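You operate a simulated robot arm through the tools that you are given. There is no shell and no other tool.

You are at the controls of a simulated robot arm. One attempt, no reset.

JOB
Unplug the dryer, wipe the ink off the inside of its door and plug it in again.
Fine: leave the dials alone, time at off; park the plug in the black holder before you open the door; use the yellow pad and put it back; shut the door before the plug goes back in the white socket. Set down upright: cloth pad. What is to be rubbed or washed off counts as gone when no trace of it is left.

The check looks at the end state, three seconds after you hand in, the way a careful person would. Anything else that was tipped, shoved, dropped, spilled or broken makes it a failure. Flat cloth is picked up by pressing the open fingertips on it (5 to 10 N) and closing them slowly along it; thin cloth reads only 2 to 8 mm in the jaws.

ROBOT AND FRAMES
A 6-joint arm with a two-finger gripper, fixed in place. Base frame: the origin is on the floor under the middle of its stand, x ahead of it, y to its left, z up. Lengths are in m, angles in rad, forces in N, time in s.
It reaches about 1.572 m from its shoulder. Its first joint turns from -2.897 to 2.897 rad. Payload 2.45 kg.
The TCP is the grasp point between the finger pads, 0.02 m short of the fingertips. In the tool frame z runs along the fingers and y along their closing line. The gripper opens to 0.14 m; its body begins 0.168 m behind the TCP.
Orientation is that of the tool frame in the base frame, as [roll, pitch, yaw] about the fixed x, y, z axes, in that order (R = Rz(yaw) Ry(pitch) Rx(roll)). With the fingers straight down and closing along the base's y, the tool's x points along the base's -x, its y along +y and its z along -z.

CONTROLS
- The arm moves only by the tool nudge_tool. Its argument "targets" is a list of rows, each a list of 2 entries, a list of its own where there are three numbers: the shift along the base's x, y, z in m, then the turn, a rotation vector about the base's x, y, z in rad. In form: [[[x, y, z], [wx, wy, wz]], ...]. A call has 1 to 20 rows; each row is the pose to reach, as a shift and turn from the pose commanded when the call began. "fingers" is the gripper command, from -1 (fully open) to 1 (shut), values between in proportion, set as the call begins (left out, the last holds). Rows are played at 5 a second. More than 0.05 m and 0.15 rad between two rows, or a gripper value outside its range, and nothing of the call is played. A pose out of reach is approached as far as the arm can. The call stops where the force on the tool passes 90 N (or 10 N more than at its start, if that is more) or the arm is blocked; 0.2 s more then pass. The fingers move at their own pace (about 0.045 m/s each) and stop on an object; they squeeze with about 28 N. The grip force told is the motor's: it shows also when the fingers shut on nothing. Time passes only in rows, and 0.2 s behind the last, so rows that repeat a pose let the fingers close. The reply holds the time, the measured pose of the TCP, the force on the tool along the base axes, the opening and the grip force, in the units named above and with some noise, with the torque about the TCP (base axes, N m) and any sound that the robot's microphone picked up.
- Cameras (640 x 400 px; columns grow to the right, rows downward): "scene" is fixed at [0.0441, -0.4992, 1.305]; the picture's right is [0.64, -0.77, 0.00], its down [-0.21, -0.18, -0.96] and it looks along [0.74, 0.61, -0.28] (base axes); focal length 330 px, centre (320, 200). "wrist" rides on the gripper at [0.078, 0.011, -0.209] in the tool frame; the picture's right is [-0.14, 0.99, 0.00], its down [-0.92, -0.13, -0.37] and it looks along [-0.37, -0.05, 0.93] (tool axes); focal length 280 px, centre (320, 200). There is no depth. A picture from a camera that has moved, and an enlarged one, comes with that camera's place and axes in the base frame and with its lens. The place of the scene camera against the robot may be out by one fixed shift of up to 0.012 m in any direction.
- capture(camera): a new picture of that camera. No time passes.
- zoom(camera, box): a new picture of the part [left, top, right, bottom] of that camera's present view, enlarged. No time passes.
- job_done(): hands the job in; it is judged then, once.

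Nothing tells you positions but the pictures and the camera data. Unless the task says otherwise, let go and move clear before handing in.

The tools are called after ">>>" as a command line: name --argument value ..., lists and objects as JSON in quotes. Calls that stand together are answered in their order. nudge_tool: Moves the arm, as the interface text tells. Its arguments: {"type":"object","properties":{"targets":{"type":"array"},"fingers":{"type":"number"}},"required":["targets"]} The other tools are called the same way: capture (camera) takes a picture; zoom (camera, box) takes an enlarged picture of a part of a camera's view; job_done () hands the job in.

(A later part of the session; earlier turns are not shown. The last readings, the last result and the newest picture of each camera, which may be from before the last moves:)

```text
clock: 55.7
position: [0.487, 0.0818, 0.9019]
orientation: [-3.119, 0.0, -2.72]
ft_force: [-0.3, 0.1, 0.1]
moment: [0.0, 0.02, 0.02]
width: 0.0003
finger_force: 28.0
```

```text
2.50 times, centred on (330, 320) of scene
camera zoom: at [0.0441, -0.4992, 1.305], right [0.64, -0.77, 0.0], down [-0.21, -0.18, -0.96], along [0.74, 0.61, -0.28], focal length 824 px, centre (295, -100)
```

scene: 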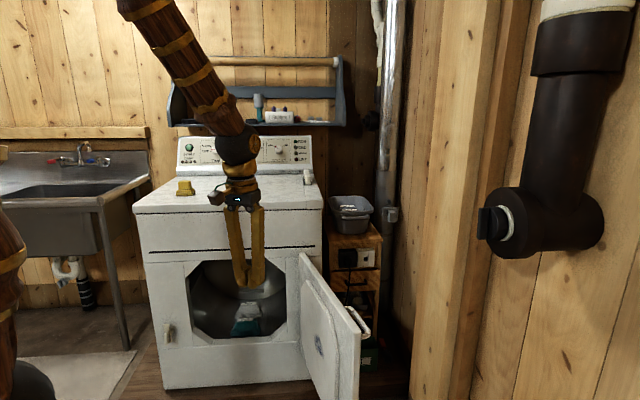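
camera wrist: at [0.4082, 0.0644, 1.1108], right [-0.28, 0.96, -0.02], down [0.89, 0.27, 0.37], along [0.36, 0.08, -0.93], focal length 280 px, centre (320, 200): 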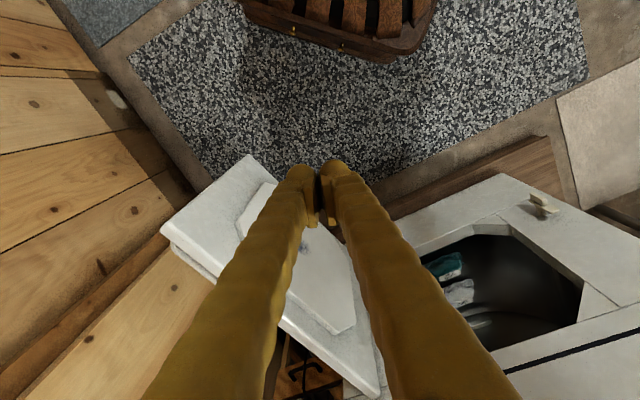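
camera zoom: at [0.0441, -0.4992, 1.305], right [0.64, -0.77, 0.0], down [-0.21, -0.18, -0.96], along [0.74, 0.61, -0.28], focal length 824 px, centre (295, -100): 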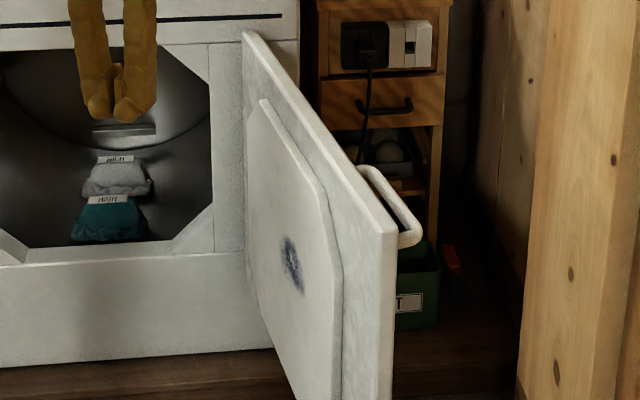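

The ink is a bluish spot on the raised inner plate; the door stands at about 105°. Next I'll go over the dryer top to the yellow pad, opening the fingers and turning the gripper square to it.

>>> nudge_tool --targets '[[[0.0106, 0.0338, 0.0314], [0, 0, 0.0182]], [[0.0212, 0.0676, 0.0628], [0, 0, 0.0364]], [[0.0317, 0.1014, 0.0942], [0, 0, 0.0546]], [[0.0423, 0.1352, 0.1256], [0, 0, 0.0728]], [[0.0529, 0.169, 0.157], [0, 0, 0.091]], [[0.0635, 0.2028, 0.1884], [0, 0, 0.1092]], [[0.0741, 0.2366, 0.22], [0, 0, 0.1274]], [[0.0846, 0.2704, 0.22], [0, 0, 0.1456]], [[0.0952, 0.3042, 0.22], [0, 0, 0.1638]], [[0.1058, 0.338, 0.22], [0, 0, 0.182]], [[0.1164, 0.3718, 0.22], [0, 0, 0.2002]], [[0.127, 0.4056, 0.22], [0, 0, 0.2184]], [[0.1375, 0.4394, 0.22], [0, 0, 0.2366]], [[0.1481, 0.4732, 0.22], [0, 0, 0.2548]], [[0.1587, 0.507, 0.22], [0, 0, 0.273]], [[0.1693, 0.5408, 0.22], [0, 0, 0.2912]], [[0.1799, 0.5746, 0.22], [0, 0, 0.3094]], [[0.1904, 0.6084, 0.22], [0, 0, 0.3276]], [[0.201, 0.6422, 0.22], [0, 0, 0.3458]], [[0.2116, 0.676, 0.22], [0, 0, 0.364]]]' --fingers -1

>>> capture --camera "wrist"

>>> capture --camera "scene"

```text
clock: 59.9
position: [0.6974, 0.7573, 1.1193]
orientation: [-3.116, 0.001, -2.356]
ft_force: [0.4, 0.3, 0.5]
moment: [0.02, 0.04, -0.03]
width: 0.1401
finger_force: 0.0
```

```text
taken
camera wrist: at [0.6294, 0.7128, 1.3287], right [-0.6, 0.8, -0.02], down [0.73, 0.57, 0.37], along [0.31, 0.21, -0.93], focal length 280 px, centre (320, 200)
```

wrist: 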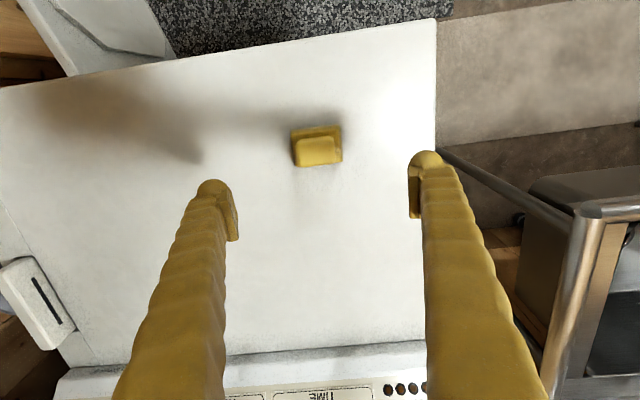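

```text
taken
```

scene: 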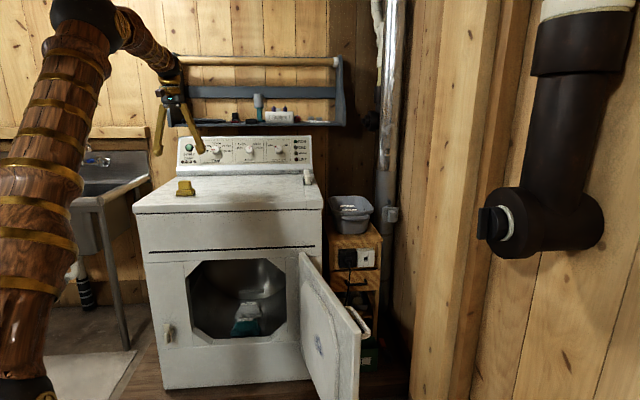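

The pad is in view below, a bit nearer to the dryer's front edge than the gripper. I enlarge it to measure.

>>> zoom --camera "wrist" --box '[270, 105, 366, 180]'

```text
5.33 times, centred on (318, 142) of wrist
camera zoom: at [0.6294, 0.7128, 1.3287], right [-0.6, 0.8, -0.02], down [0.73, 0.57, 0.37], along [0.31, 0.21, -0.93], focal length 1495 px, centre (331, 507)
```

zoom: 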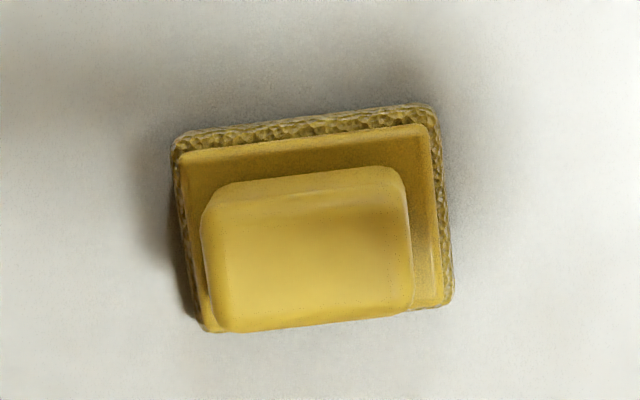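

The pad's grip block measures about 43×29 mm, top at z≈1.011, centred at u≈−0.037, v≈1.017; the dryer top is at z≈0.956. I level the tool (it has a 1.5° tilt), centre it, and come down part-way.

>>> nudge_tool --targets '[[[-0.0024, -0.0058, -0.02], [0.0181, 0.0181, 0]], [[-0.0047, -0.0117, -0.04], [0.0181, 0.0181, 0]], [[-0.0047, -0.0117, -0.06], [0.0181, 0.0181, 0]], [[-0.0047, -0.0117, -0.06], [0.0181, 0.0181, 0]]]'

>>> capture --camera "wrist"

>>> zoom --camera "wrist" --box '[220, 80, 420, 220]'

```text
clock: 60.9
position: [0.695, 0.7468, 1.0599]
orientation: [3.14, -0.001, -2.355]
ft_force: [0.1, 0.3, 0.1]
moment: [-0.02, 0.01, 0.01]
width: 0.14
finger_force: 0.1
```

```text
taken
camera wrist: at [0.6302, 0.6983, 1.2686], right [-0.6, 0.8, 0.0], down [0.74, 0.56, 0.37], along [0.29, 0.22, -0.93], focal length 280 px, centre (320, 200)
```

wrist: 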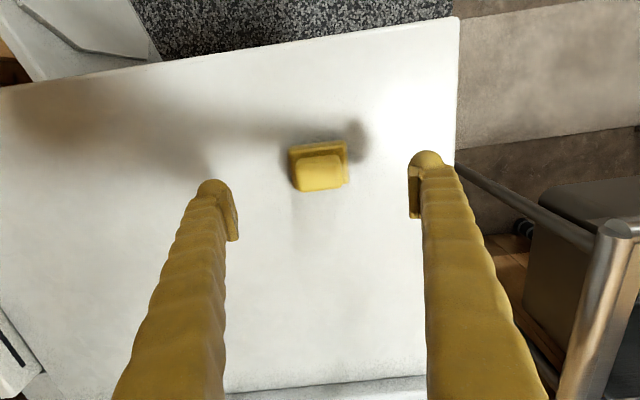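

```text
2.86 times, centred on (320, 150) of wrist
camera zoom: at [0.6302, 0.6983, 1.2686], right [-0.6, 0.8, 0.0], down [0.74, 0.56, 0.37], along [0.29, 0.22, -0.93], focal length 801 px, centre (320, 343)
```

zoom: 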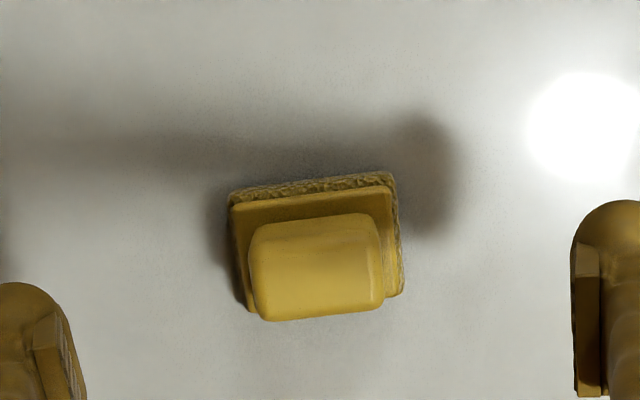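

Alignment is good to a few millimetres. I come down to grasp height and close on the block.

>>> nudge_tool --targets '[[[-0.0028, -0.0028, -0.02], [0, 0, 0]], [[-0.0028, -0.0028, -0.04], [0, 0, 0]], [[-0.0028, -0.0028, -0.05], [0, 0, 0]], [[-0.0028, -0.0028, -0.055], [0, 0, 0]], [[-0.0028, -0.0028, -0.055], [0, 0, 0]]]'

>>> capture --camera "wrist"

>>> zoom --camera "scene" --box '[140, 150, 240, 215]'

```text
clock: 62.1
position: [0.6915, 0.7438, 1.0038]
orientation: [3.139, 0.001, -2.356]
ft_force: [0.1, 1.3, 0.6]
moment: [-0.01, 0.02, 0.01]
width: 0.1399
finger_force: 0.0
```

```text
taken
camera wrist: at [0.6275, 0.6958, 1.2122], right [-0.6, 0.8, 0.0], down [0.74, 0.56, 0.37], along [0.29, 0.22, -0.93], focal length 280 px, centre (320, 200)
```

wrist: 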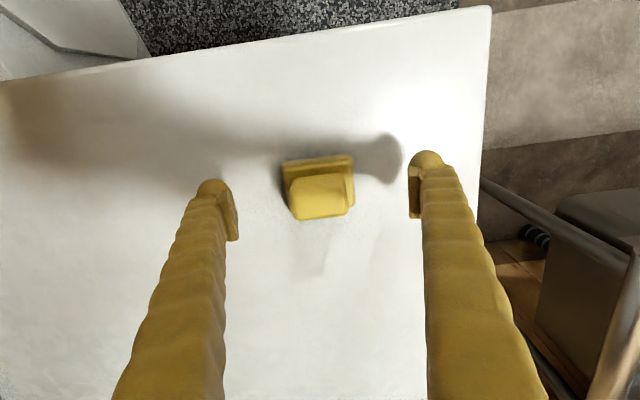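

```text
6.15 times, centred on (190, 182) of scene
camera zoom: at [0.0441, -0.4992, 1.305], right [0.64, -0.77, 0.0], down [-0.21, -0.18, -0.96], along [0.74, 0.61, -0.28], focal length 2028 px, centre (1120, 308)
```

zoom: 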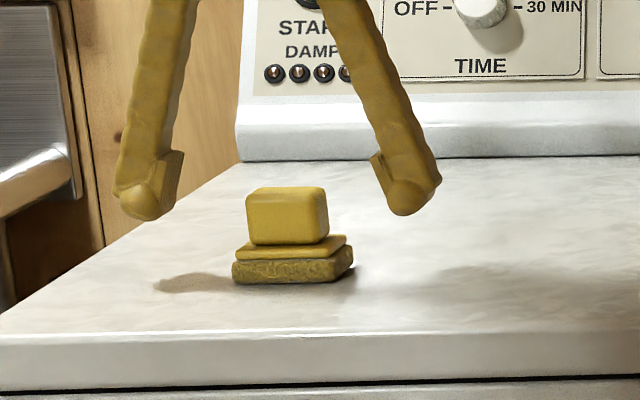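

Seen from the scene camera, the fingertips look higher over the pad than I expected. I'll enlarge the wrist view to re-measure the pad's height before closing.

>>> zoom --camera "wrist" --box '[262, 135, 374, 235]'

>>> zoom --camera "scene" --box '[150, 165, 220, 205]'

```text
4.00 times, centred on (318, 185) of wrist
camera zoom: at [0.6275, 0.6958, 1.2122], right [-0.6, 0.8, 0.0], down [0.74, 0.56, 0.37], along [0.29, 0.22, -0.93], focal length 1122 px, centre (328, 260)
```

zoom: 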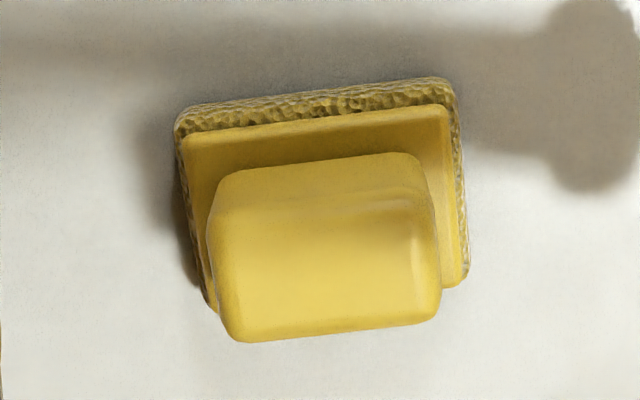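

```text
9.14 times, centred on (185, 185) of scene
camera zoom: at [0.0441, -0.4992, 1.305], right [0.64, -0.77, 0.0], down [-0.21, -0.18, -0.96], along [0.74, 0.61, -0.28], focal length 3013 px, centre (1554, 337)
```

zoom: 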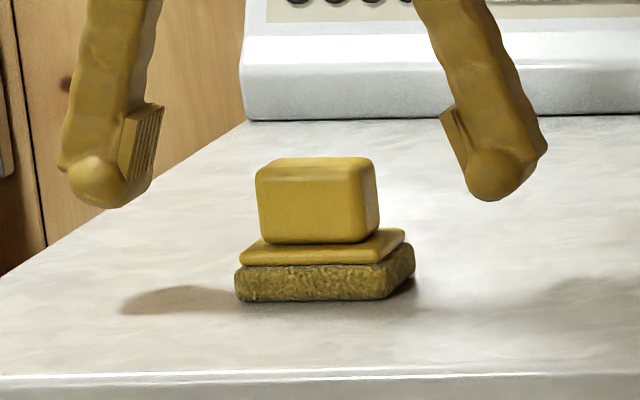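

The pad's top is at about z=1.01 and its base plate at about 0.98; the fingers swing, so the tips drop as they close. I raise 3 mm for margin and close on the block.

>>> nudge_tool --targets '[[[0, 0, 0.003], [0, 0, 0]], [[0, 0, 0.003], [0, 0, 0]]]'

>>> nudge_tool --targets '[[[0, 0, 0], [0, 0, 0]], [[0, 0, 0], [0, 0, 0]], [[0, 0, 0], [0, 0, 0]], [[0, 0, 0], [0, 0, 0]], [[0, 0, 0], [0, 0, 0]], [[0, 0, 0], [0, 0, 0]], [[0, 0, 0], [0, 0, 0]], [[0, 0, 0], [0, 0, 0]]]' --fingers 1

>>> capture --camera "wrist"

>>> zoom --camera "scene" --box '[150, 165, 220, 205]'

```text
clock: 62.7
position: [0.6905, 0.7437, 1.007]
orientation: [3.14, 0.001, -2.356]
ft_force: [0.6, 0.6, -1.2]
moment: [0.03, 0.0, 0.01]
width: 0.1401
finger_force: 0.0
```

```text
clock: 64.5
position: [0.6913, 0.7447, 1.0067]
orientation: [3.14, 0.0, -2.357]
ft_force: [0.2, 0.0, 0.7]
moment: [-0.02, 0.02, -0.01]
width: 0.0445
finger_force: 28.1
```

```text
taken
camera wrist: at [0.6275, 0.6956, 1.2157], right [-0.6, 0.8, 0.0], down [0.74, 0.56, 0.37], along [0.29, 0.22, -0.93], focal length 280 px, centre (320, 200)
```

wrist: 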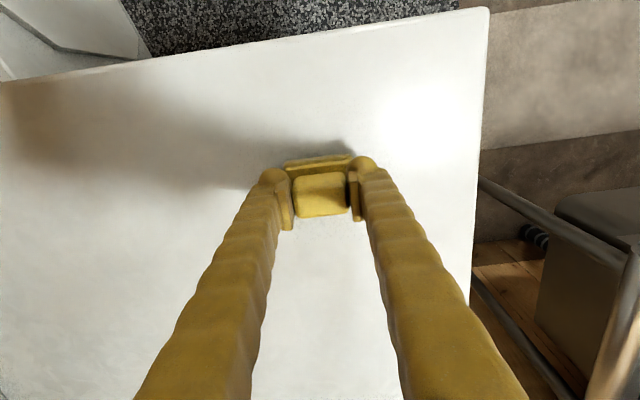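

```text
9.14 times, centred on (185, 185) of scene
camera zoom: at [0.0441, -0.4992, 1.305], right [0.64, -0.77, 0.0], down [-0.21, -0.18, -0.96], along [0.74, 0.61, -0.28], focal length 3013 px, centre (1554, 337)
```

zoom: 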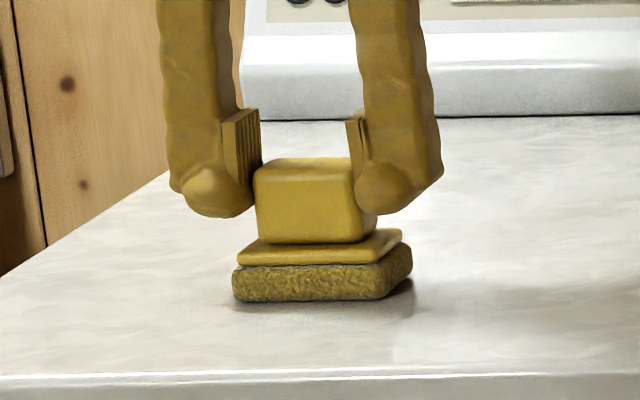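

The block is held but only by its upper half. I'll loosen, go 7 mm lower and grip again for a firmer hold.

>>> nudge_tool --targets '[[[0, 0, 0], [0, 0, 0]], [[0, 0, 0], [0, 0, 0]], [[0, 0, 0], [0, 0, 0]]]' --fingers 0.1

>>> nudge_tool --targets '[[[0, 0, -0.0035], [0, 0, 0]], [[0, 0, -0.007], [0, 0, 0]], [[0, 0, -0.007], [0, 0, 0]]]'

>>> nudge_tool --targets '[[[0, 0, 0], [0, 0, 0]], [[0, 0, 0], [0, 0, 0]], [[0, 0, 0], [0, 0, 0]], [[0, 0, 0], [0, 0, 0]], [[0, 0, 0], [0, 0, 0]]]' --fingers 1

>>> zoom --camera "scene" --box '[150, 165, 220, 205]'

>>> zoom --camera "wrist" --box '[240, 120, 400, 240]'

```text
clock: 65.3
position: [0.692, 0.7436, 1.0066]
orientation: [3.139, 0.0, -2.355]
ft_force: [-0.6, 0.0, 1.2]
moment: [-0.01, 0.0, 0.02]
width: 0.0628
finger_force: 0.0
```

```text
clock: 66.1
position: [0.6916, 0.7435, 0.9993]
orientation: [3.14, -0.001, -2.357]
ft_force: [0.1, -0.5, 0.2]
moment: [0.0, -0.01, -0.03]
width: 0.063
finger_force: 0.1
```

```text
clock: 67.3
position: [0.6917, 0.7427, 1.0]
orientation: [3.14, 0.0, -2.356]
ft_force: [-0.4, -0.5, -0.6]
moment: [-0.01, -0.02, -0.01]
width: 0.0448
finger_force: 27.6
```

```text
9.14 times, centred on (185, 185) of scene
camera zoom: at [0.0441, -0.4992, 1.305], right [0.64, -0.77, 0.0], down [-0.21, -0.18, -0.96], along [0.74, 0.61, -0.28], focal length 3013 px, centre (1554, 337)
```

zoom: 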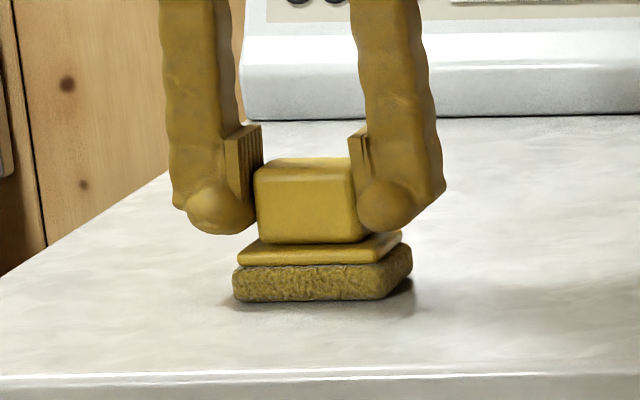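

```text
3.33 times, centred on (320, 180) of wrist
camera zoom: at [0.6277, 0.6956, 1.2082], right [-0.6, 0.8, 0.0], down [0.74, 0.56, 0.37], along [0.29, 0.22, -0.93], focal length 935 px, centre (320, 267)
```

zoom: 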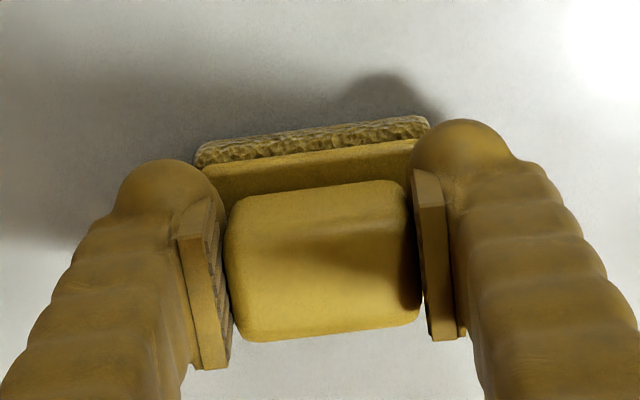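

The pad is gripped well down on its block. I lift it, carry it back out in front of the dryer and turn the gripper to be square with the open door.

>>> nudge_tool --targets '[[[0, 0, 0.03], [0, 0, 0]], [[0, 0, 0.07], [0, 0, 0]], [[0, 0, 0.11], [0, 0, 0]], [[-0.0181, -0.0402, 0.12], [0, 0, 0.0221]], [[-0.0363, -0.0803, 0.12], [0, 0, 0.0442]], [[-0.0544, -0.1205, 0.12], [0, 0, 0.0663]], [[-0.0726, -0.1606, 0.12], [0, 0, 0.0883]], [[-0.0907, -0.2008, 0.12], [0, 0, 0.1104]], [[-0.1089, -0.241, 0.12], [0, 0, 0.1325]], [[-0.127, -0.2811, 0.12], [0, 0, 0.1546]], [[-0.1451, -0.3213, 0.12], [0, 0, 0.1767]], [[-0.1633, -0.3614, 0.12], [0, 0, 0.1988]], [[-0.1814, -0.4016, 0.12], [0, 0, 0.2208]], [[-0.1996, -0.4417, 0.12], [0, 0, 0.2429]], [[-0.2177, -0.4819, 0.12], [0, 0, 0.265]]]'

>>> capture --camera "wrist"

>>> capture --camera "scene"

```text
clock: 70.5
position: [0.47, 0.2627, 1.121]
orientation: [3.14, 0.0, -2.092]
ft_force: [0.7, -0.1, -0.8]
moment: [0.0, 0.0, -0.01]
width: 0.0447
finger_force: 28.1
```

```text
taken
camera wrist: at [0.4213, 0.2002, 1.3298], right [-0.79, 0.61, 0.0], down [0.57, 0.74, 0.37], along [0.22, 0.29, -0.93], focal length 280 px, centre (320, 200)
```

wrist: 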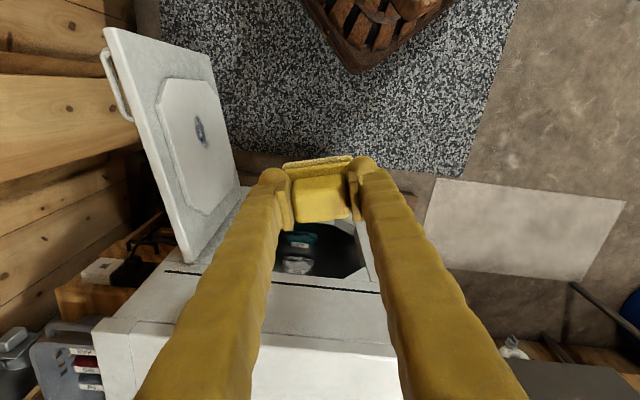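

```text
taken
```

scene: 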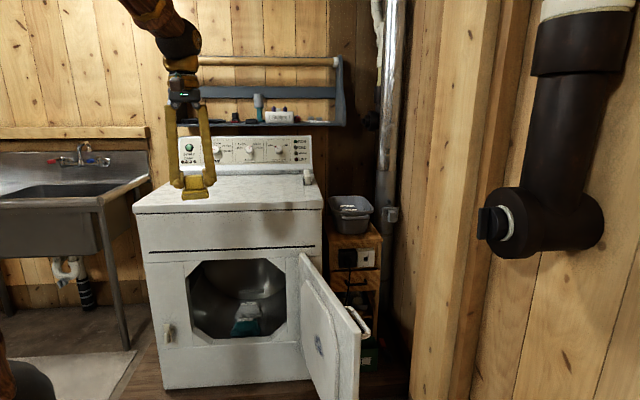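

The ink is clearly visible on the inner plate from here. I enlarge to measure the door and ink.

>>> zoom --camera "wrist" --box '[90, 20, 260, 270]'

>>> zoom --camera "wrist" --box '[160, 90, 240, 160]'

>>> zoom --camera "scene" --box '[290, 310, 350, 370]'

```text
1.60 times, centred on (175, 145) of wrist
camera zoom: at [0.4213, 0.2002, 1.3298], right [-0.79, 0.61, 0.0], down [0.57, 0.74, 0.37], along [0.22, 0.29, -0.93], focal length 449 px, centre (552, 288)
```

zoom: 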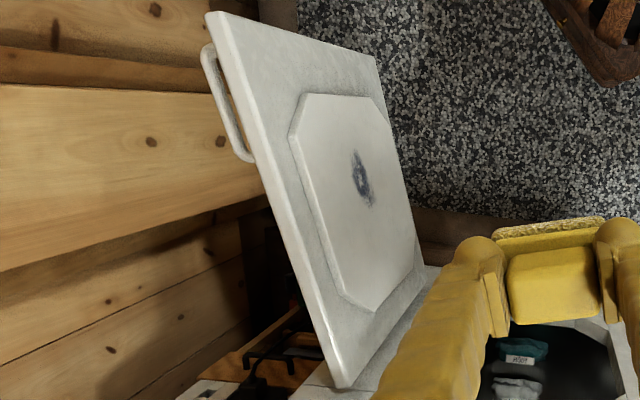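

```text
5.71 times, centred on (200, 125) of wrist
camera zoom: at [0.4213, 0.2002, 1.3298], right [-0.79, 0.61, 0.0], down [0.57, 0.74, 0.37], along [0.22, 0.29, -0.93], focal length 1602 px, centre (1006, 629)
```

zoom: 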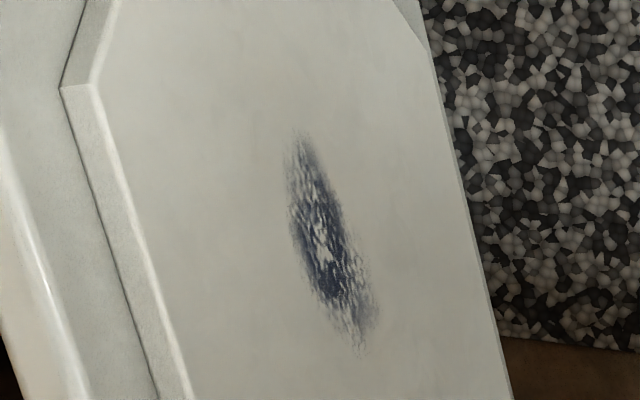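

```text
6.67 times, centred on (320, 340) of scene
camera zoom: at [0.0441, -0.4992, 1.305], right [0.64, -0.77, 0.0], down [-0.21, -0.18, -0.96], along [0.74, 0.61, -0.28], focal length 2197 px, centre (320, -733)
```

zoom: 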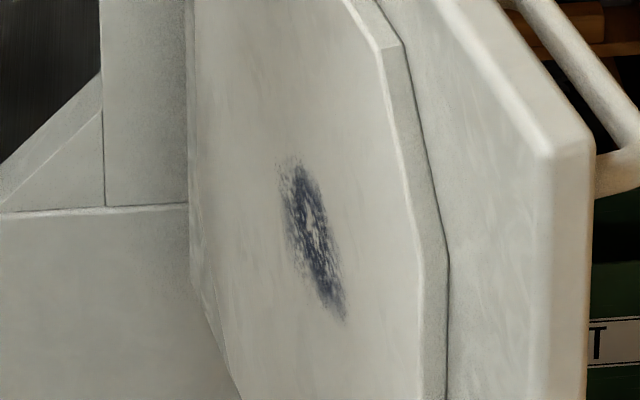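

The door is at about 104°, the plate face near p=0.607 (p = direction into the door), and the ink covers q −0.51…−0.40 and z 0.51…0.58. I now swing the gripper level, pointing at the door's inner face, in two stages.

>>> nudge_tool --targets '[[[0.0087, -0.0058, -0.0362], [-0.0488, -0.0852, 0]], [[0.0174, -0.0116, -0.0725], [-0.0977, -0.1703, 0]], [[0.0261, -0.0175, -0.1087], [-0.1465, -0.2555, 0]], [[0.0348, -0.0233, -0.145], [-0.1953, -0.3406, 0]], [[0.0435, -0.0291, -0.1812], [-0.2442, -0.4258, 0]], [[0.0522, -0.0349, -0.2175], [-0.293, -0.511, 0]], [[0.0609, -0.0407, -0.2537], [-0.3418, -0.5961, 0]], [[0.0696, -0.0466, -0.29], [-0.3906, -0.6813, 0]]]'

>>> capture --camera "scene"

>>> capture --camera "wrist"

```text
clock: 72.3
position: [0.5447, 0.2155, 0.8303]
orientation: [-2.357, 0.0, -2.09]
ft_force: [0.3, 0.0, -0.4]
moment: [0.01, 0.03, 0.0]
width: 0.0444
finger_force: 28.0
```

```text
taken
```

scene: 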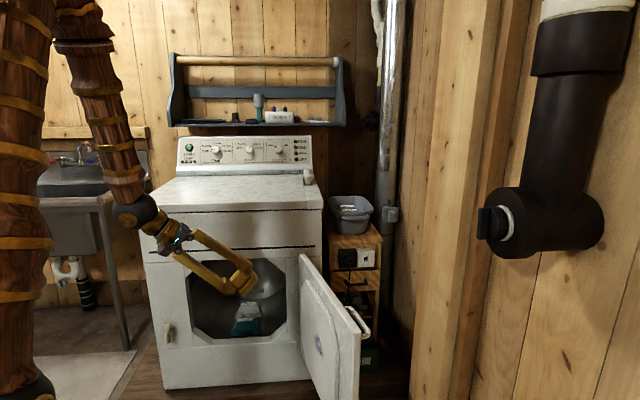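

```text
taken
camera wrist: at [0.3697, 0.2255, 0.9707], right [-0.54, 0.47, -0.7], down [0.31, 0.88, 0.35], along [0.78, -0.03, -0.62], focal length 280 px, centre (320, 200)
```

wrist: 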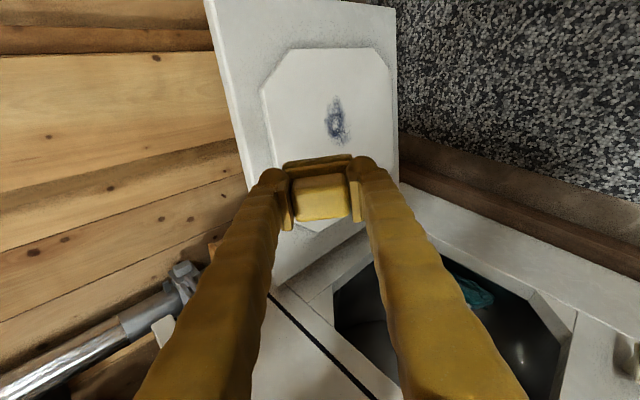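

This view shows the plate and ink very well. I enlarge it to fix the extent of the ink.

>>> zoom --camera "wrist" --box '[250, 40, 410, 180]'

```text
2.86 times, centred on (330, 110) of wrist
camera zoom: at [0.3697, 0.2255, 0.9707], right [-0.54, 0.47, -0.7], down [0.31, 0.88, 0.35], along [0.78, -0.03, -0.62], focal length 801 px, centre (291, 457)
```

zoom: 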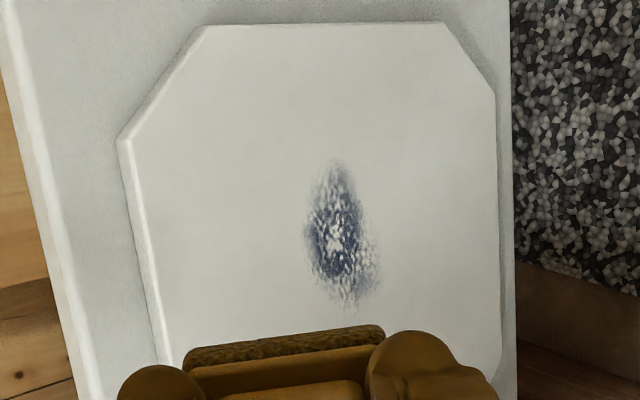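

The ink spans q −0.505…−0.398 and z 0.495…0.573 on a plate whose face is at p≈0.606. I finish turning the tool level, stopping about 12 cm short of the plate.

>>> nudge_tool --targets '[[[0.0081, -0.0056, -0.037], [-0.0488, -0.0852, 0]], [[0.0162, -0.0112, -0.074], [-0.0977, -0.1703, 0]], [[0.0243, -0.0168, -0.111], [-0.1465, -0.2555, 0]], [[0.0324, -0.0224, -0.148], [-0.1953, -0.3406, 0]], [[0.0405, -0.028, -0.185], [-0.2442, -0.4258, 0]], [[0.0486, -0.0336, -0.222], [-0.293, -0.511, 0]], [[0.0567, -0.0392, -0.259], [-0.3418, -0.5961, 0]], [[0.0648, -0.0448, -0.296], [-0.3906, -0.6813, 0]]]'

>>> capture --camera "wrist"

>>> capture --camera "scene"

```text
clock: 74.1
position: [0.606, 0.1721, 0.5342]
orientation: [-1.573, -0.003, -2.091]
ft_force: [-1.5, -0.8, -2.3]
moment: [-0.14, -0.22, 0.22]
width: 0.0446
finger_force: 27.6
out of reach, approached as far as the arm can: row 1, 2, 3
```

```text
taken
camera wrist: at [0.3847, 0.2073, 0.5234], right [0.07, 0.12, -0.99], down [0.14, 0.98, 0.13], along [0.99, -0.14, 0.05], focal length 280 px, centre (320, 200)
```

wrist: 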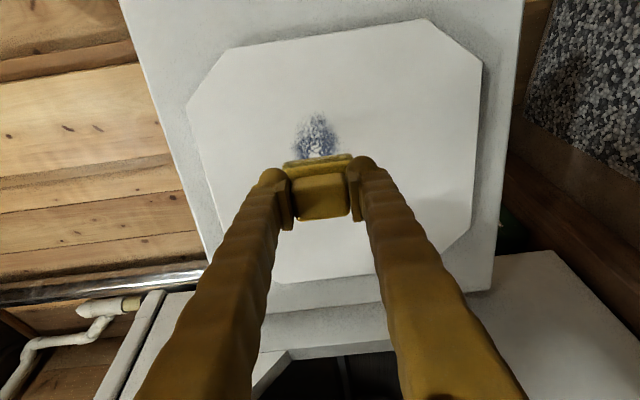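

```text
taken
```

scene: 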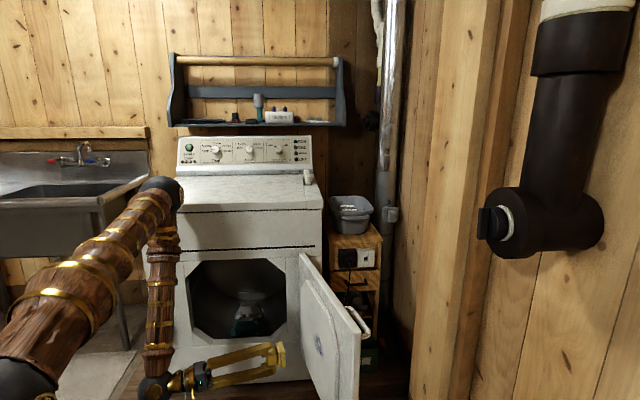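

The tool now faces the plate squarely with the pad just over the ink. I correct the small yaw error and approach most of the gap.

>>> nudge_tool --targets '[[[0.0228, -0.0131, 0], [0, 0, -0.01]], [[0.0456, -0.0261, 0], [0, 0, -0.02]], [[0.0683, -0.0392, 0], [0, 0, -0.02]], [[0.0868, -0.0497, 0], [0, 0, -0.02]], [[0.0868, -0.0497, 0], [0, 0, -0.02]]]'

>>> zoom --camera "scene" --box '[230, 300, 380, 400]'

>>> capture --camera "wrist"

```text
clock: 75.3
position: [0.6946, 0.1214, 0.5347]
orientation: [-1.573, 0.0, -2.109]
ft_force: [-0.4, 0.0, -0.6]
moment: [-0.01, 0.0, -0.01]
width: 0.0447
finger_force: 27.7
```

```text
4.00 times, centred on (305, 350) of scene
camera zoom: at [0.0441, -0.4992, 1.305], right [0.64, -0.77, 0.0], down [-0.21, -0.18, -0.96], along [0.74, 0.61, -0.28], focal length 1318 px, centre (380, -400)
```

zoom: 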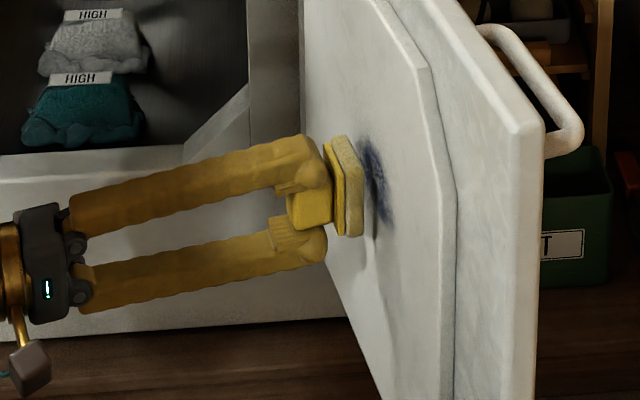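

```text
taken
camera wrist: at [0.4748, 0.1616, 0.5245], right [0.07, 0.12, -0.99], down [0.16, 0.98, 0.13], along [0.99, -0.16, 0.05], focal length 280 px, centre (320, 200)
```

wrist: 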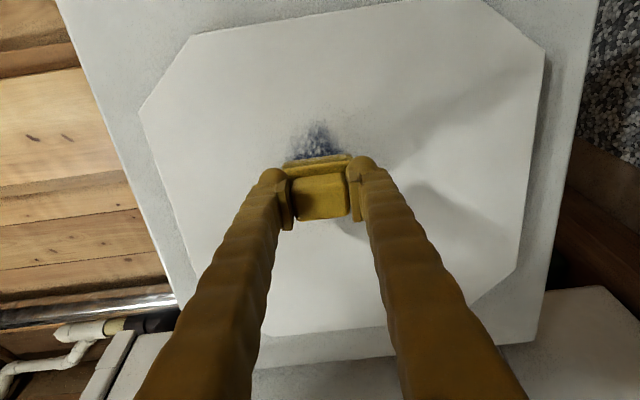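

About 2 cm remain. I approach in small steps, watching for contact.

>>> nudge_tool --targets '[[[0.0034, -0.002, 0], [0, 0, 0]], [[0.0069, -0.0041, 0], [0, 0, 0]], [[0.0103, -0.0061, 0], [0, 0, 0]], [[0.0137, -0.0081, 0], [0, 0, 0]]]'

>>> nudge_tool --targets '[[[0.0017, -0.001, 0], [0, 0, 0]], [[0.0034, -0.002, 0], [0, 0, 0]]]'

```text
clock: 76.3
position: [0.7079, 0.1133, 0.5348]
orientation: [-1.574, -0.003, -2.109]
ft_force: [-1.5, 1.2, 0.6]
moment: [0.0, -0.06, -0.02]
width: 0.0448
finger_force: 27.6
```

```text
clock: 76.9
position: [0.712, 0.1111, 0.5344]
orientation: [-1.573, -0.001, -2.111]
ft_force: [-1.6, 1.0, -0.6]
moment: [0.0, 0.05, 0.0]
width: 0.0446
finger_force: 28.4
```

Only about 2 N builds up: the door probably swings away as I press. I check what the door is doing.

>>> capture --camera "scene"

>>> zoom --camera "scene" --box '[230, 300, 380, 400]'

>>> capture --camera "wrist"

```text
taken
```

scene: 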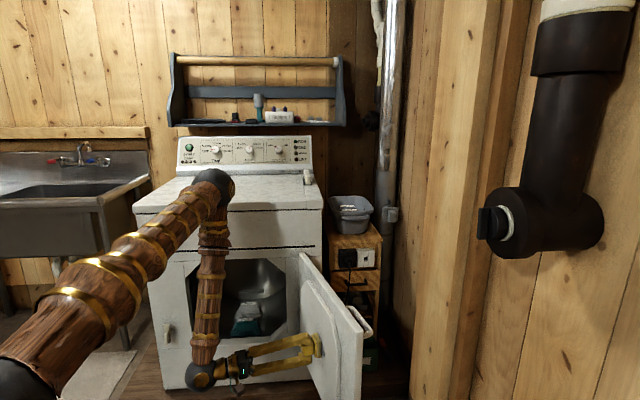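

```text
4.00 times, centred on (305, 350) of scene
camera zoom: at [0.0441, -0.4992, 1.305], right [0.64, -0.77, 0.0], down [-0.21, -0.18, -0.96], along [0.74, 0.61, -0.28], focal length 1318 px, centre (380, -400)
```

zoom: 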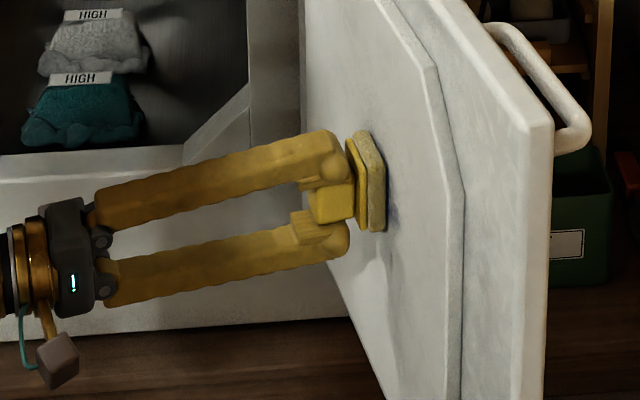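

```text
taken
camera wrist: at [0.4914, 0.1521, 0.5239], right [0.07, 0.12, -0.99], down [0.16, 0.98, 0.13], along [0.99, -0.16, 0.05], focal length 280 px, centre (320, 200)
```

wrist: 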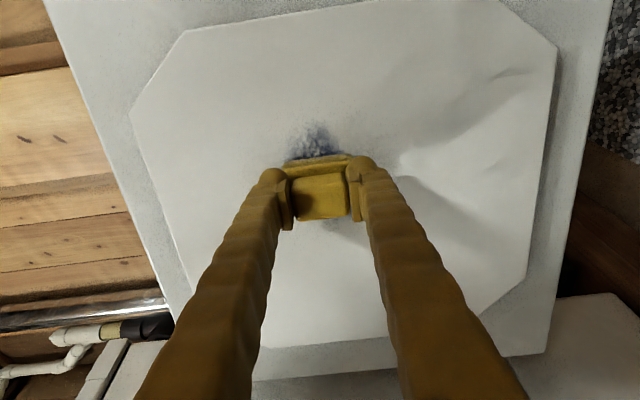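

The door just yields at about 2 N. I'll try one light stroke along the plate at this pressure to see whether the ink comes off that way.

>>> nudge_tool --targets '[[[0.0111, 0.0166, 0], [0, 0, 0]], [[0.0214, 0.0338, 0], [0, 0, 0]], [[0.0317, 0.0509, 0], [0, 0, 0]], [[0.0368, 0.0595, 0], [0, 0, 0]], [[0.0265, 0.0423, 0], [0, 0, 0]], [[0.0163, 0.0252, 0], [0, 0, 0]], [[0.006, 0.008, 0], [0, 0, 0]], [[-0.0043, -0.0092, 0], [0, 0, 0]], [[-0.0145, -0.0263, 0], [0, 0, 0]], [[-0.0248, -0.0435, 0], [0, 0, 0]], [[-0.0351, -0.0606, 0], [0, 0, 0]]]'

>>> capture --camera "wrist"

>>> zoom --camera "scene" --box '[230, 300, 380, 400]'

```text
clock: 79.3
position: [0.6772, 0.0523, 0.5344]
orientation: [-1.573, 0.0, -2.11]
ft_force: [0.0, -0.3, -0.1]
moment: [0.04, 0.02, -0.01]
width: 0.0447
finger_force: 28.0
```

```text
taken
camera wrist: at [0.4563, 0.0912, 0.5231], right [0.07, 0.12, -0.99], down [0.16, 0.98, 0.13], along [0.99, -0.16, 0.05], focal length 280 px, centre (320, 200)
```

wrist: 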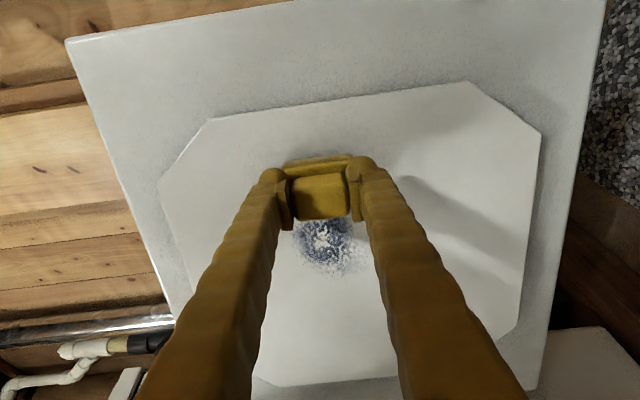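

```text
4.00 times, centred on (305, 350) of scene
camera zoom: at [0.0441, -0.4992, 1.305], right [0.64, -0.77, 0.0], down [-0.21, -0.18, -0.96], along [0.74, 0.61, -0.28], focal length 1318 px, centre (380, -400)
```

zoom: 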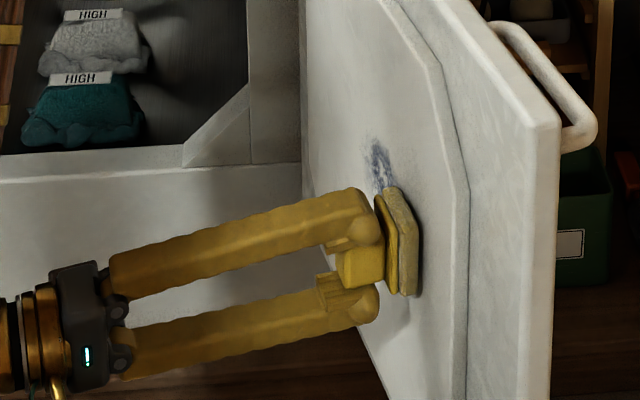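

I enlarge the ink to see whether this light stroke changed it.

>>> zoom --camera "wrist" --box '[270, 200, 380, 290]'

>>> zoom --camera "scene" --box '[300, 320, 340, 350]'

```text
4.44 times, centred on (325, 245) of wrist
camera zoom: at [0.4563, 0.0912, 0.5231], right [0.07, 0.12, -0.99], down [0.16, 0.98, 0.13], along [0.99, -0.16, 0.05], focal length 1246 px, centre (298, 0)
```

zoom: 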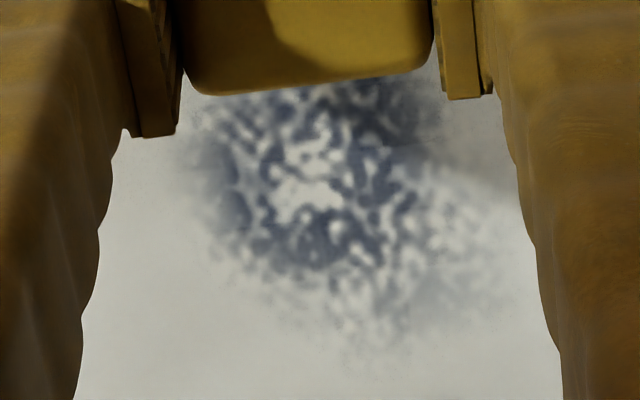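

```text
13.33 times, centred on (320, 335) of scene
camera zoom: at [0.0441, -0.4992, 1.305], right [0.64, -0.77, 0.0], down [-0.21, -0.18, -0.96], along [0.74, 0.61, -0.28], focal length 4394 px, centre (320, -1600)
```

zoom: 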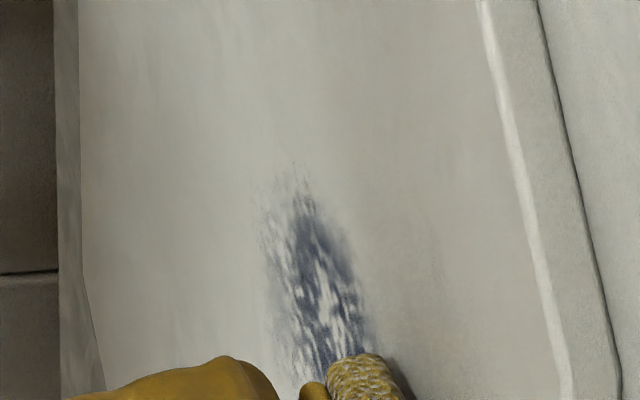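

The ink is untouched at that light pressure, so I need the door braced. I push it further along its arc in small steps to find its end stop, with the tool turning along.

>>> nudge_tool --targets '[[[0.0046, -0.0041, 0], [0, 0, 0.0175]], [[0.0094, -0.008, 0], [0, 0, 0.0349]], [[0.0142, -0.0119, 0], [0, 0, 0.0524]], [[0.0191, -0.0157, 0], [0, 0, 0.0698]], [[0.0241, -0.0194, 0], [0, 0, 0.0873]], [[0.0291, -0.0231, 0], [0, 0, 0.1047]]]'

>>> zoom --camera "scene" --box '[230, 240, 410, 400]'

```text
clock: 80.7
position: [0.7068, 0.0278, 0.5348]
orientation: [-1.573, 0.001, -2.006]
ft_force: [0.6, -0.3, -1.1]
moment: [-0.02, -0.03, -0.03]
width: 0.0445
finger_force: 27.7
```

```text
2.50 times, centred on (320, 320) of scene
camera zoom: at [0.0441, -0.4992, 1.305], right [0.64, -0.77, 0.0], down [-0.21, -0.18, -0.96], along [0.74, 0.61, -0.28], focal length 824 px, centre (320, -100)
```

zoom: 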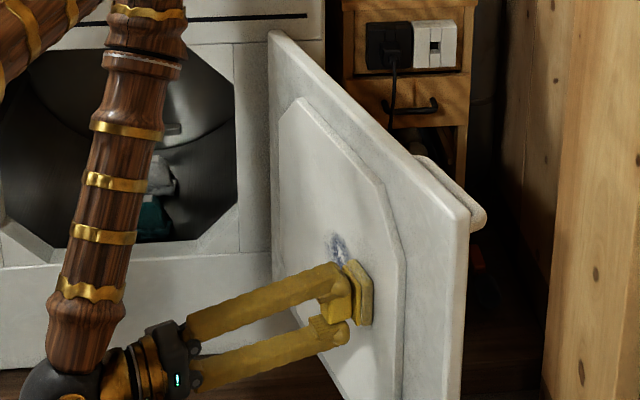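

The door still swings freely (about 112° now). I continue in small steps.

>>> nudge_tool --targets '[[[0.0051, -0.0036, 0], [0, 0, 0.0175]], [[0.0103, -0.007, 0], [0, 0, 0.0349]], [[0.0155, -0.0103, 0], [0, 0, 0.0524]], [[0.0208, -0.0136, 0], [0, 0, 0.0698]], [[0.0261, -0.0168, 0], [0, 0, 0.0873]], [[0.0315, -0.0199, 0], [0, 0, 0.1047]], [[0.037, -0.0229, 0], [0, 0, 0.1222]], [[0.0424, -0.0258, 0], [0, 0, 0.1396]], [[0.048, -0.0286, 0], [0, 0, 0.1571]], [[0.0536, -0.0313, 0], [0, 0, 0.1745]]]'

>>> zoom --camera "scene" --box '[230, 240, 410, 400]'

>>> capture --camera "wrist"

```text
clock: 82.9
position: [0.7795, 0.0073, 0.5384]
orientation: [-1.591, 0.0, -1.841]
ft_force: [0.1, 0.7, -1.4]
moment: [0.0, -0.01, -0.01]
width: 0.0445
finger_force: 28.1
out of reach, approached as far as the arm can: row 5, 6, 7, 8, 9, 10
```

```text
2.50 times, centred on (320, 320) of scene
camera zoom: at [0.0441, -0.4992, 1.305], right [0.64, -0.77, 0.0], down [-0.21, -0.18, -0.96], along [0.74, 0.61, -0.28], focal length 824 px, centre (320, -100)
```

zoom: 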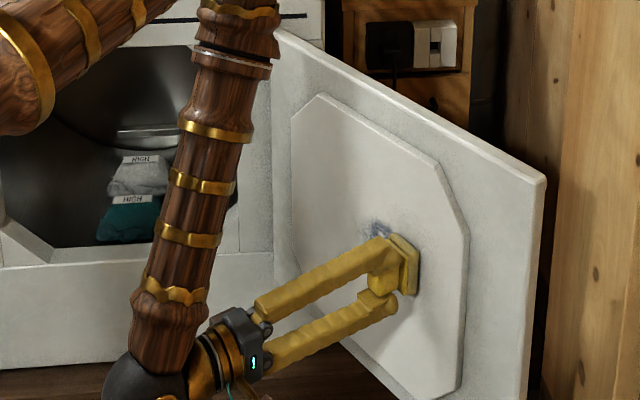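

```text
taken
camera wrist: at [0.5564, -0.0123, 0.5315], right [0.02, 0.14, -0.99], down [-0.11, 0.99, 0.13], along [0.99, 0.1, 0.03], focal length 280 px, centre (320, 200)
```

wrist: 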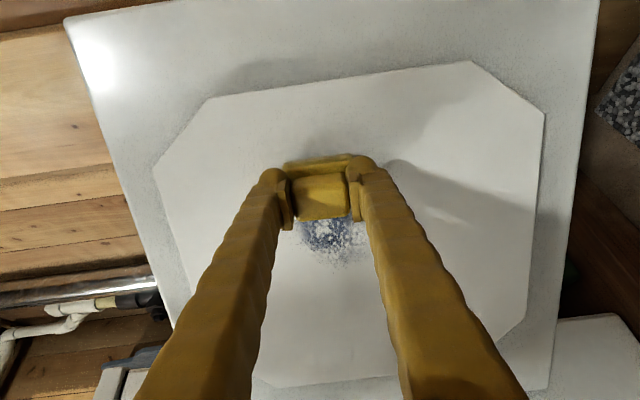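

The door swings further (about 126°) without a stop, and the wrist bend limit keeps the tool from turning with it. I keep the tool's direction and push on gently to see whether a stop comes.

>>> nudge_tool --targets '[[[0.007, -0.0009, 0], [0, 0, 0]], [[0.014, -0.0016, 0], [0, 0, 0]], [[0.021, -0.0021, 0], [0, 0, 0]], [[0.028, -0.0025, 0], [0, 0, 0]], [[0.035, -0.0028, 0], [0, 0, 0]], [[0.042, -0.003, 0], [0, 0, 0]], [[0.049, -0.0031, 0], [0, 0, 0]], [[0.056, -0.0031, 0], [0, 0, 0]]]'

>>> zoom --camera "scene" --box '[230, 240, 410, 400]'

>>> capture --camera "wrist"

```text
clock: 83.8
position: [0.799, 0.0041, 0.5371]
orientation: [-1.577, -0.005, -1.831]
ft_force: [-19.2, 4.6, 5.1]
moment: [-0.07, -0.63, 0.21]
width: 0.0449
finger_force: 28.3
stopped in row 4: the force on the tool passed its limit at 114 N (the readings are from after the stop); the commanded pose is now the measured one
```

```text
2.50 times, centred on (320, 320) of scene
camera zoom: at [0.0441, -0.4992, 1.305], right [0.64, -0.77, 0.0], down [-0.21, -0.18, -0.96], along [0.74, 0.61, -0.28], focal length 824 px, centre (320, -100)
```

zoom: 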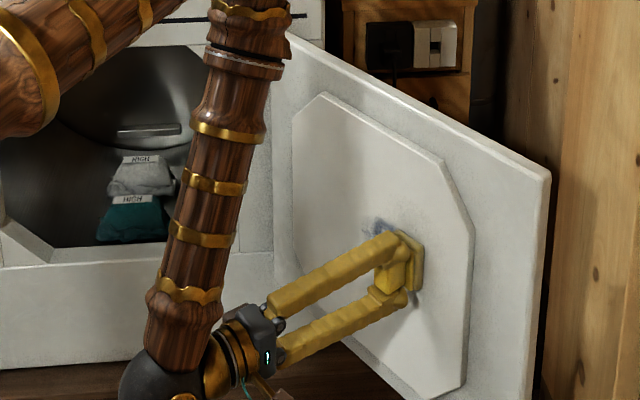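

```text
taken
camera wrist: at [0.5751, -0.017, 0.5275], right [0.03, 0.13, -0.99], down [-0.12, 0.98, 0.13], along [0.99, 0.11, 0.04], focal length 280 px, centre (320, 200)
```

wrist: 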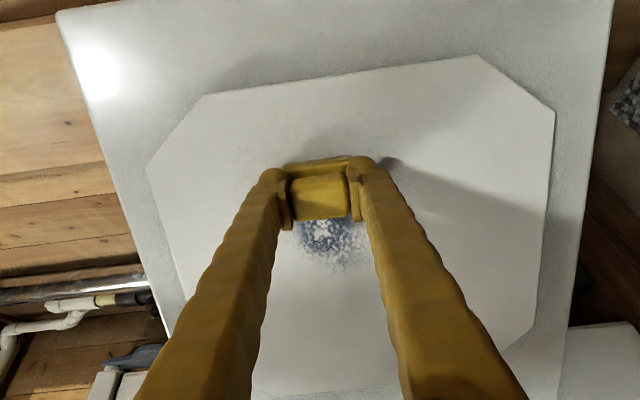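

There is the door's end stop, at about 127°, and the pad is now pressed on the plate with about 19 N. I stroke slowly towards the hinge, across the ink, keeping an eye on the force.

>>> nudge_tool --targets '[[[0.0014, 0.0099, 0], [0, 0, 0]], [[0.0028, 0.0198, 0], [0, 0, 0]], [[0.0042, 0.0297, 0], [0, 0, 0]]]'

>>> capture --camera "wrist"

>>> zoom --camera "scene" --box '[300, 310, 370, 370]'

```text
clock: 84.7
position: [0.8045, 0.0346, 0.5379]
orientation: [-1.575, -0.003, -1.829]
ft_force: [-3.9, 1.0, 1.2]
moment: [-0.02, -0.15, 0.12]
width: 0.0446
finger_force: 27.6
```

```text
taken
camera wrist: at [0.5802, 0.0135, 0.5274], right [0.03, 0.13, -0.99], down [-0.12, 0.98, 0.13], along [0.99, 0.11, 0.04], focal length 280 px, centre (320, 200)
```

wrist: 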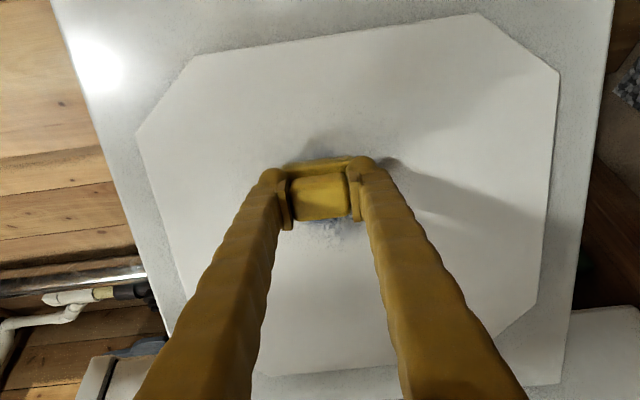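

```text
6.67 times, centred on (335, 340) of scene
camera zoom: at [0.0441, -0.4992, 1.305], right [0.64, -0.77, 0.0], down [-0.21, -0.18, -0.96], along [0.74, 0.61, -0.28], focal length 2197 px, centre (220, -733)
```

zoom: 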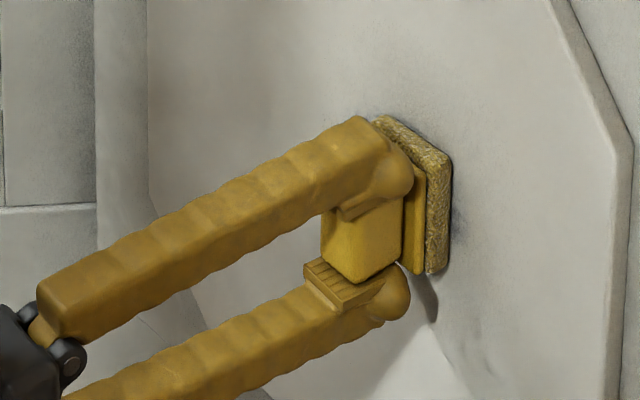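

Contact is light now (4 N). I continue towards the hinge with slightly more push.

>>> nudge_tool --targets '[[[0.0028, 0.0099, 0], [0, 0, 0]], [[0.0048, 0.0198, 0], [0, 0, 0]], [[0.0066, 0.0297, 0], [0, 0, 0]]]'

>>> nudge_tool --targets '[[[0.0018, 0.0099, 0], [0, 0, 0]], [[0.0036, 0.0198, 0], [0, 0, 0]]]'

>>> capture --camera "wrist"

>>> zoom --camera "scene" --box '[300, 310, 370, 370]'

```text
clock: 85.5
position: [0.8085, 0.0637, 0.5341]
orientation: [-1.579, -0.008, -1.832]
ft_force: [-77.6, -11.3, -1.4]
moment: [0.0, -0.97, 0.0]
width: 0.0447
finger_force: 27.4
```

```text
clock: 85.8
position: [0.8086, 0.0667, 0.5352]
orientation: [-1.581, -0.007, -1.834]
ft_force: [-14.4, 7.5, 2.0]
moment: [-0.16, -0.55, 0.52]
width: 0.0448
finger_force: 28.1
stopped in row 1: the force on the tool passed its limit at 92 N (the readings are from after the stop); the commanded pose is now the measured one
```

```text
taken
camera wrist: at [0.586, 0.0458, 0.5269], right [0.02, 0.13, -0.99], down [-0.12, 0.99, 0.12], along [0.99, 0.11, 0.04], focal length 280 px, centre (320, 200)
```

wrist: 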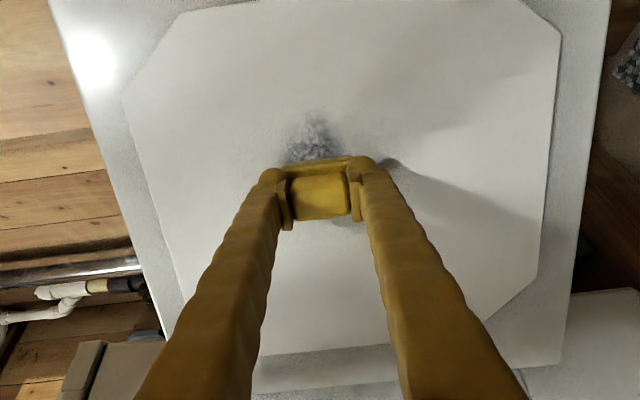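

```text
6.67 times, centred on (335, 340) of scene
camera zoom: at [0.0441, -0.4992, 1.305], right [0.64, -0.77, 0.0], down [-0.21, -0.18, -0.96], along [0.74, 0.61, -0.28], focal length 2197 px, centre (220, -733)
```

zoom: 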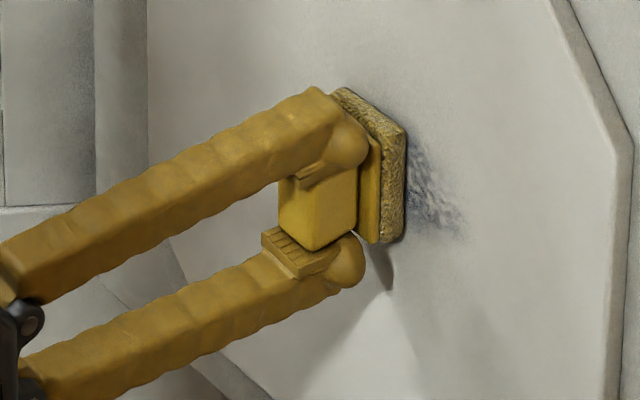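

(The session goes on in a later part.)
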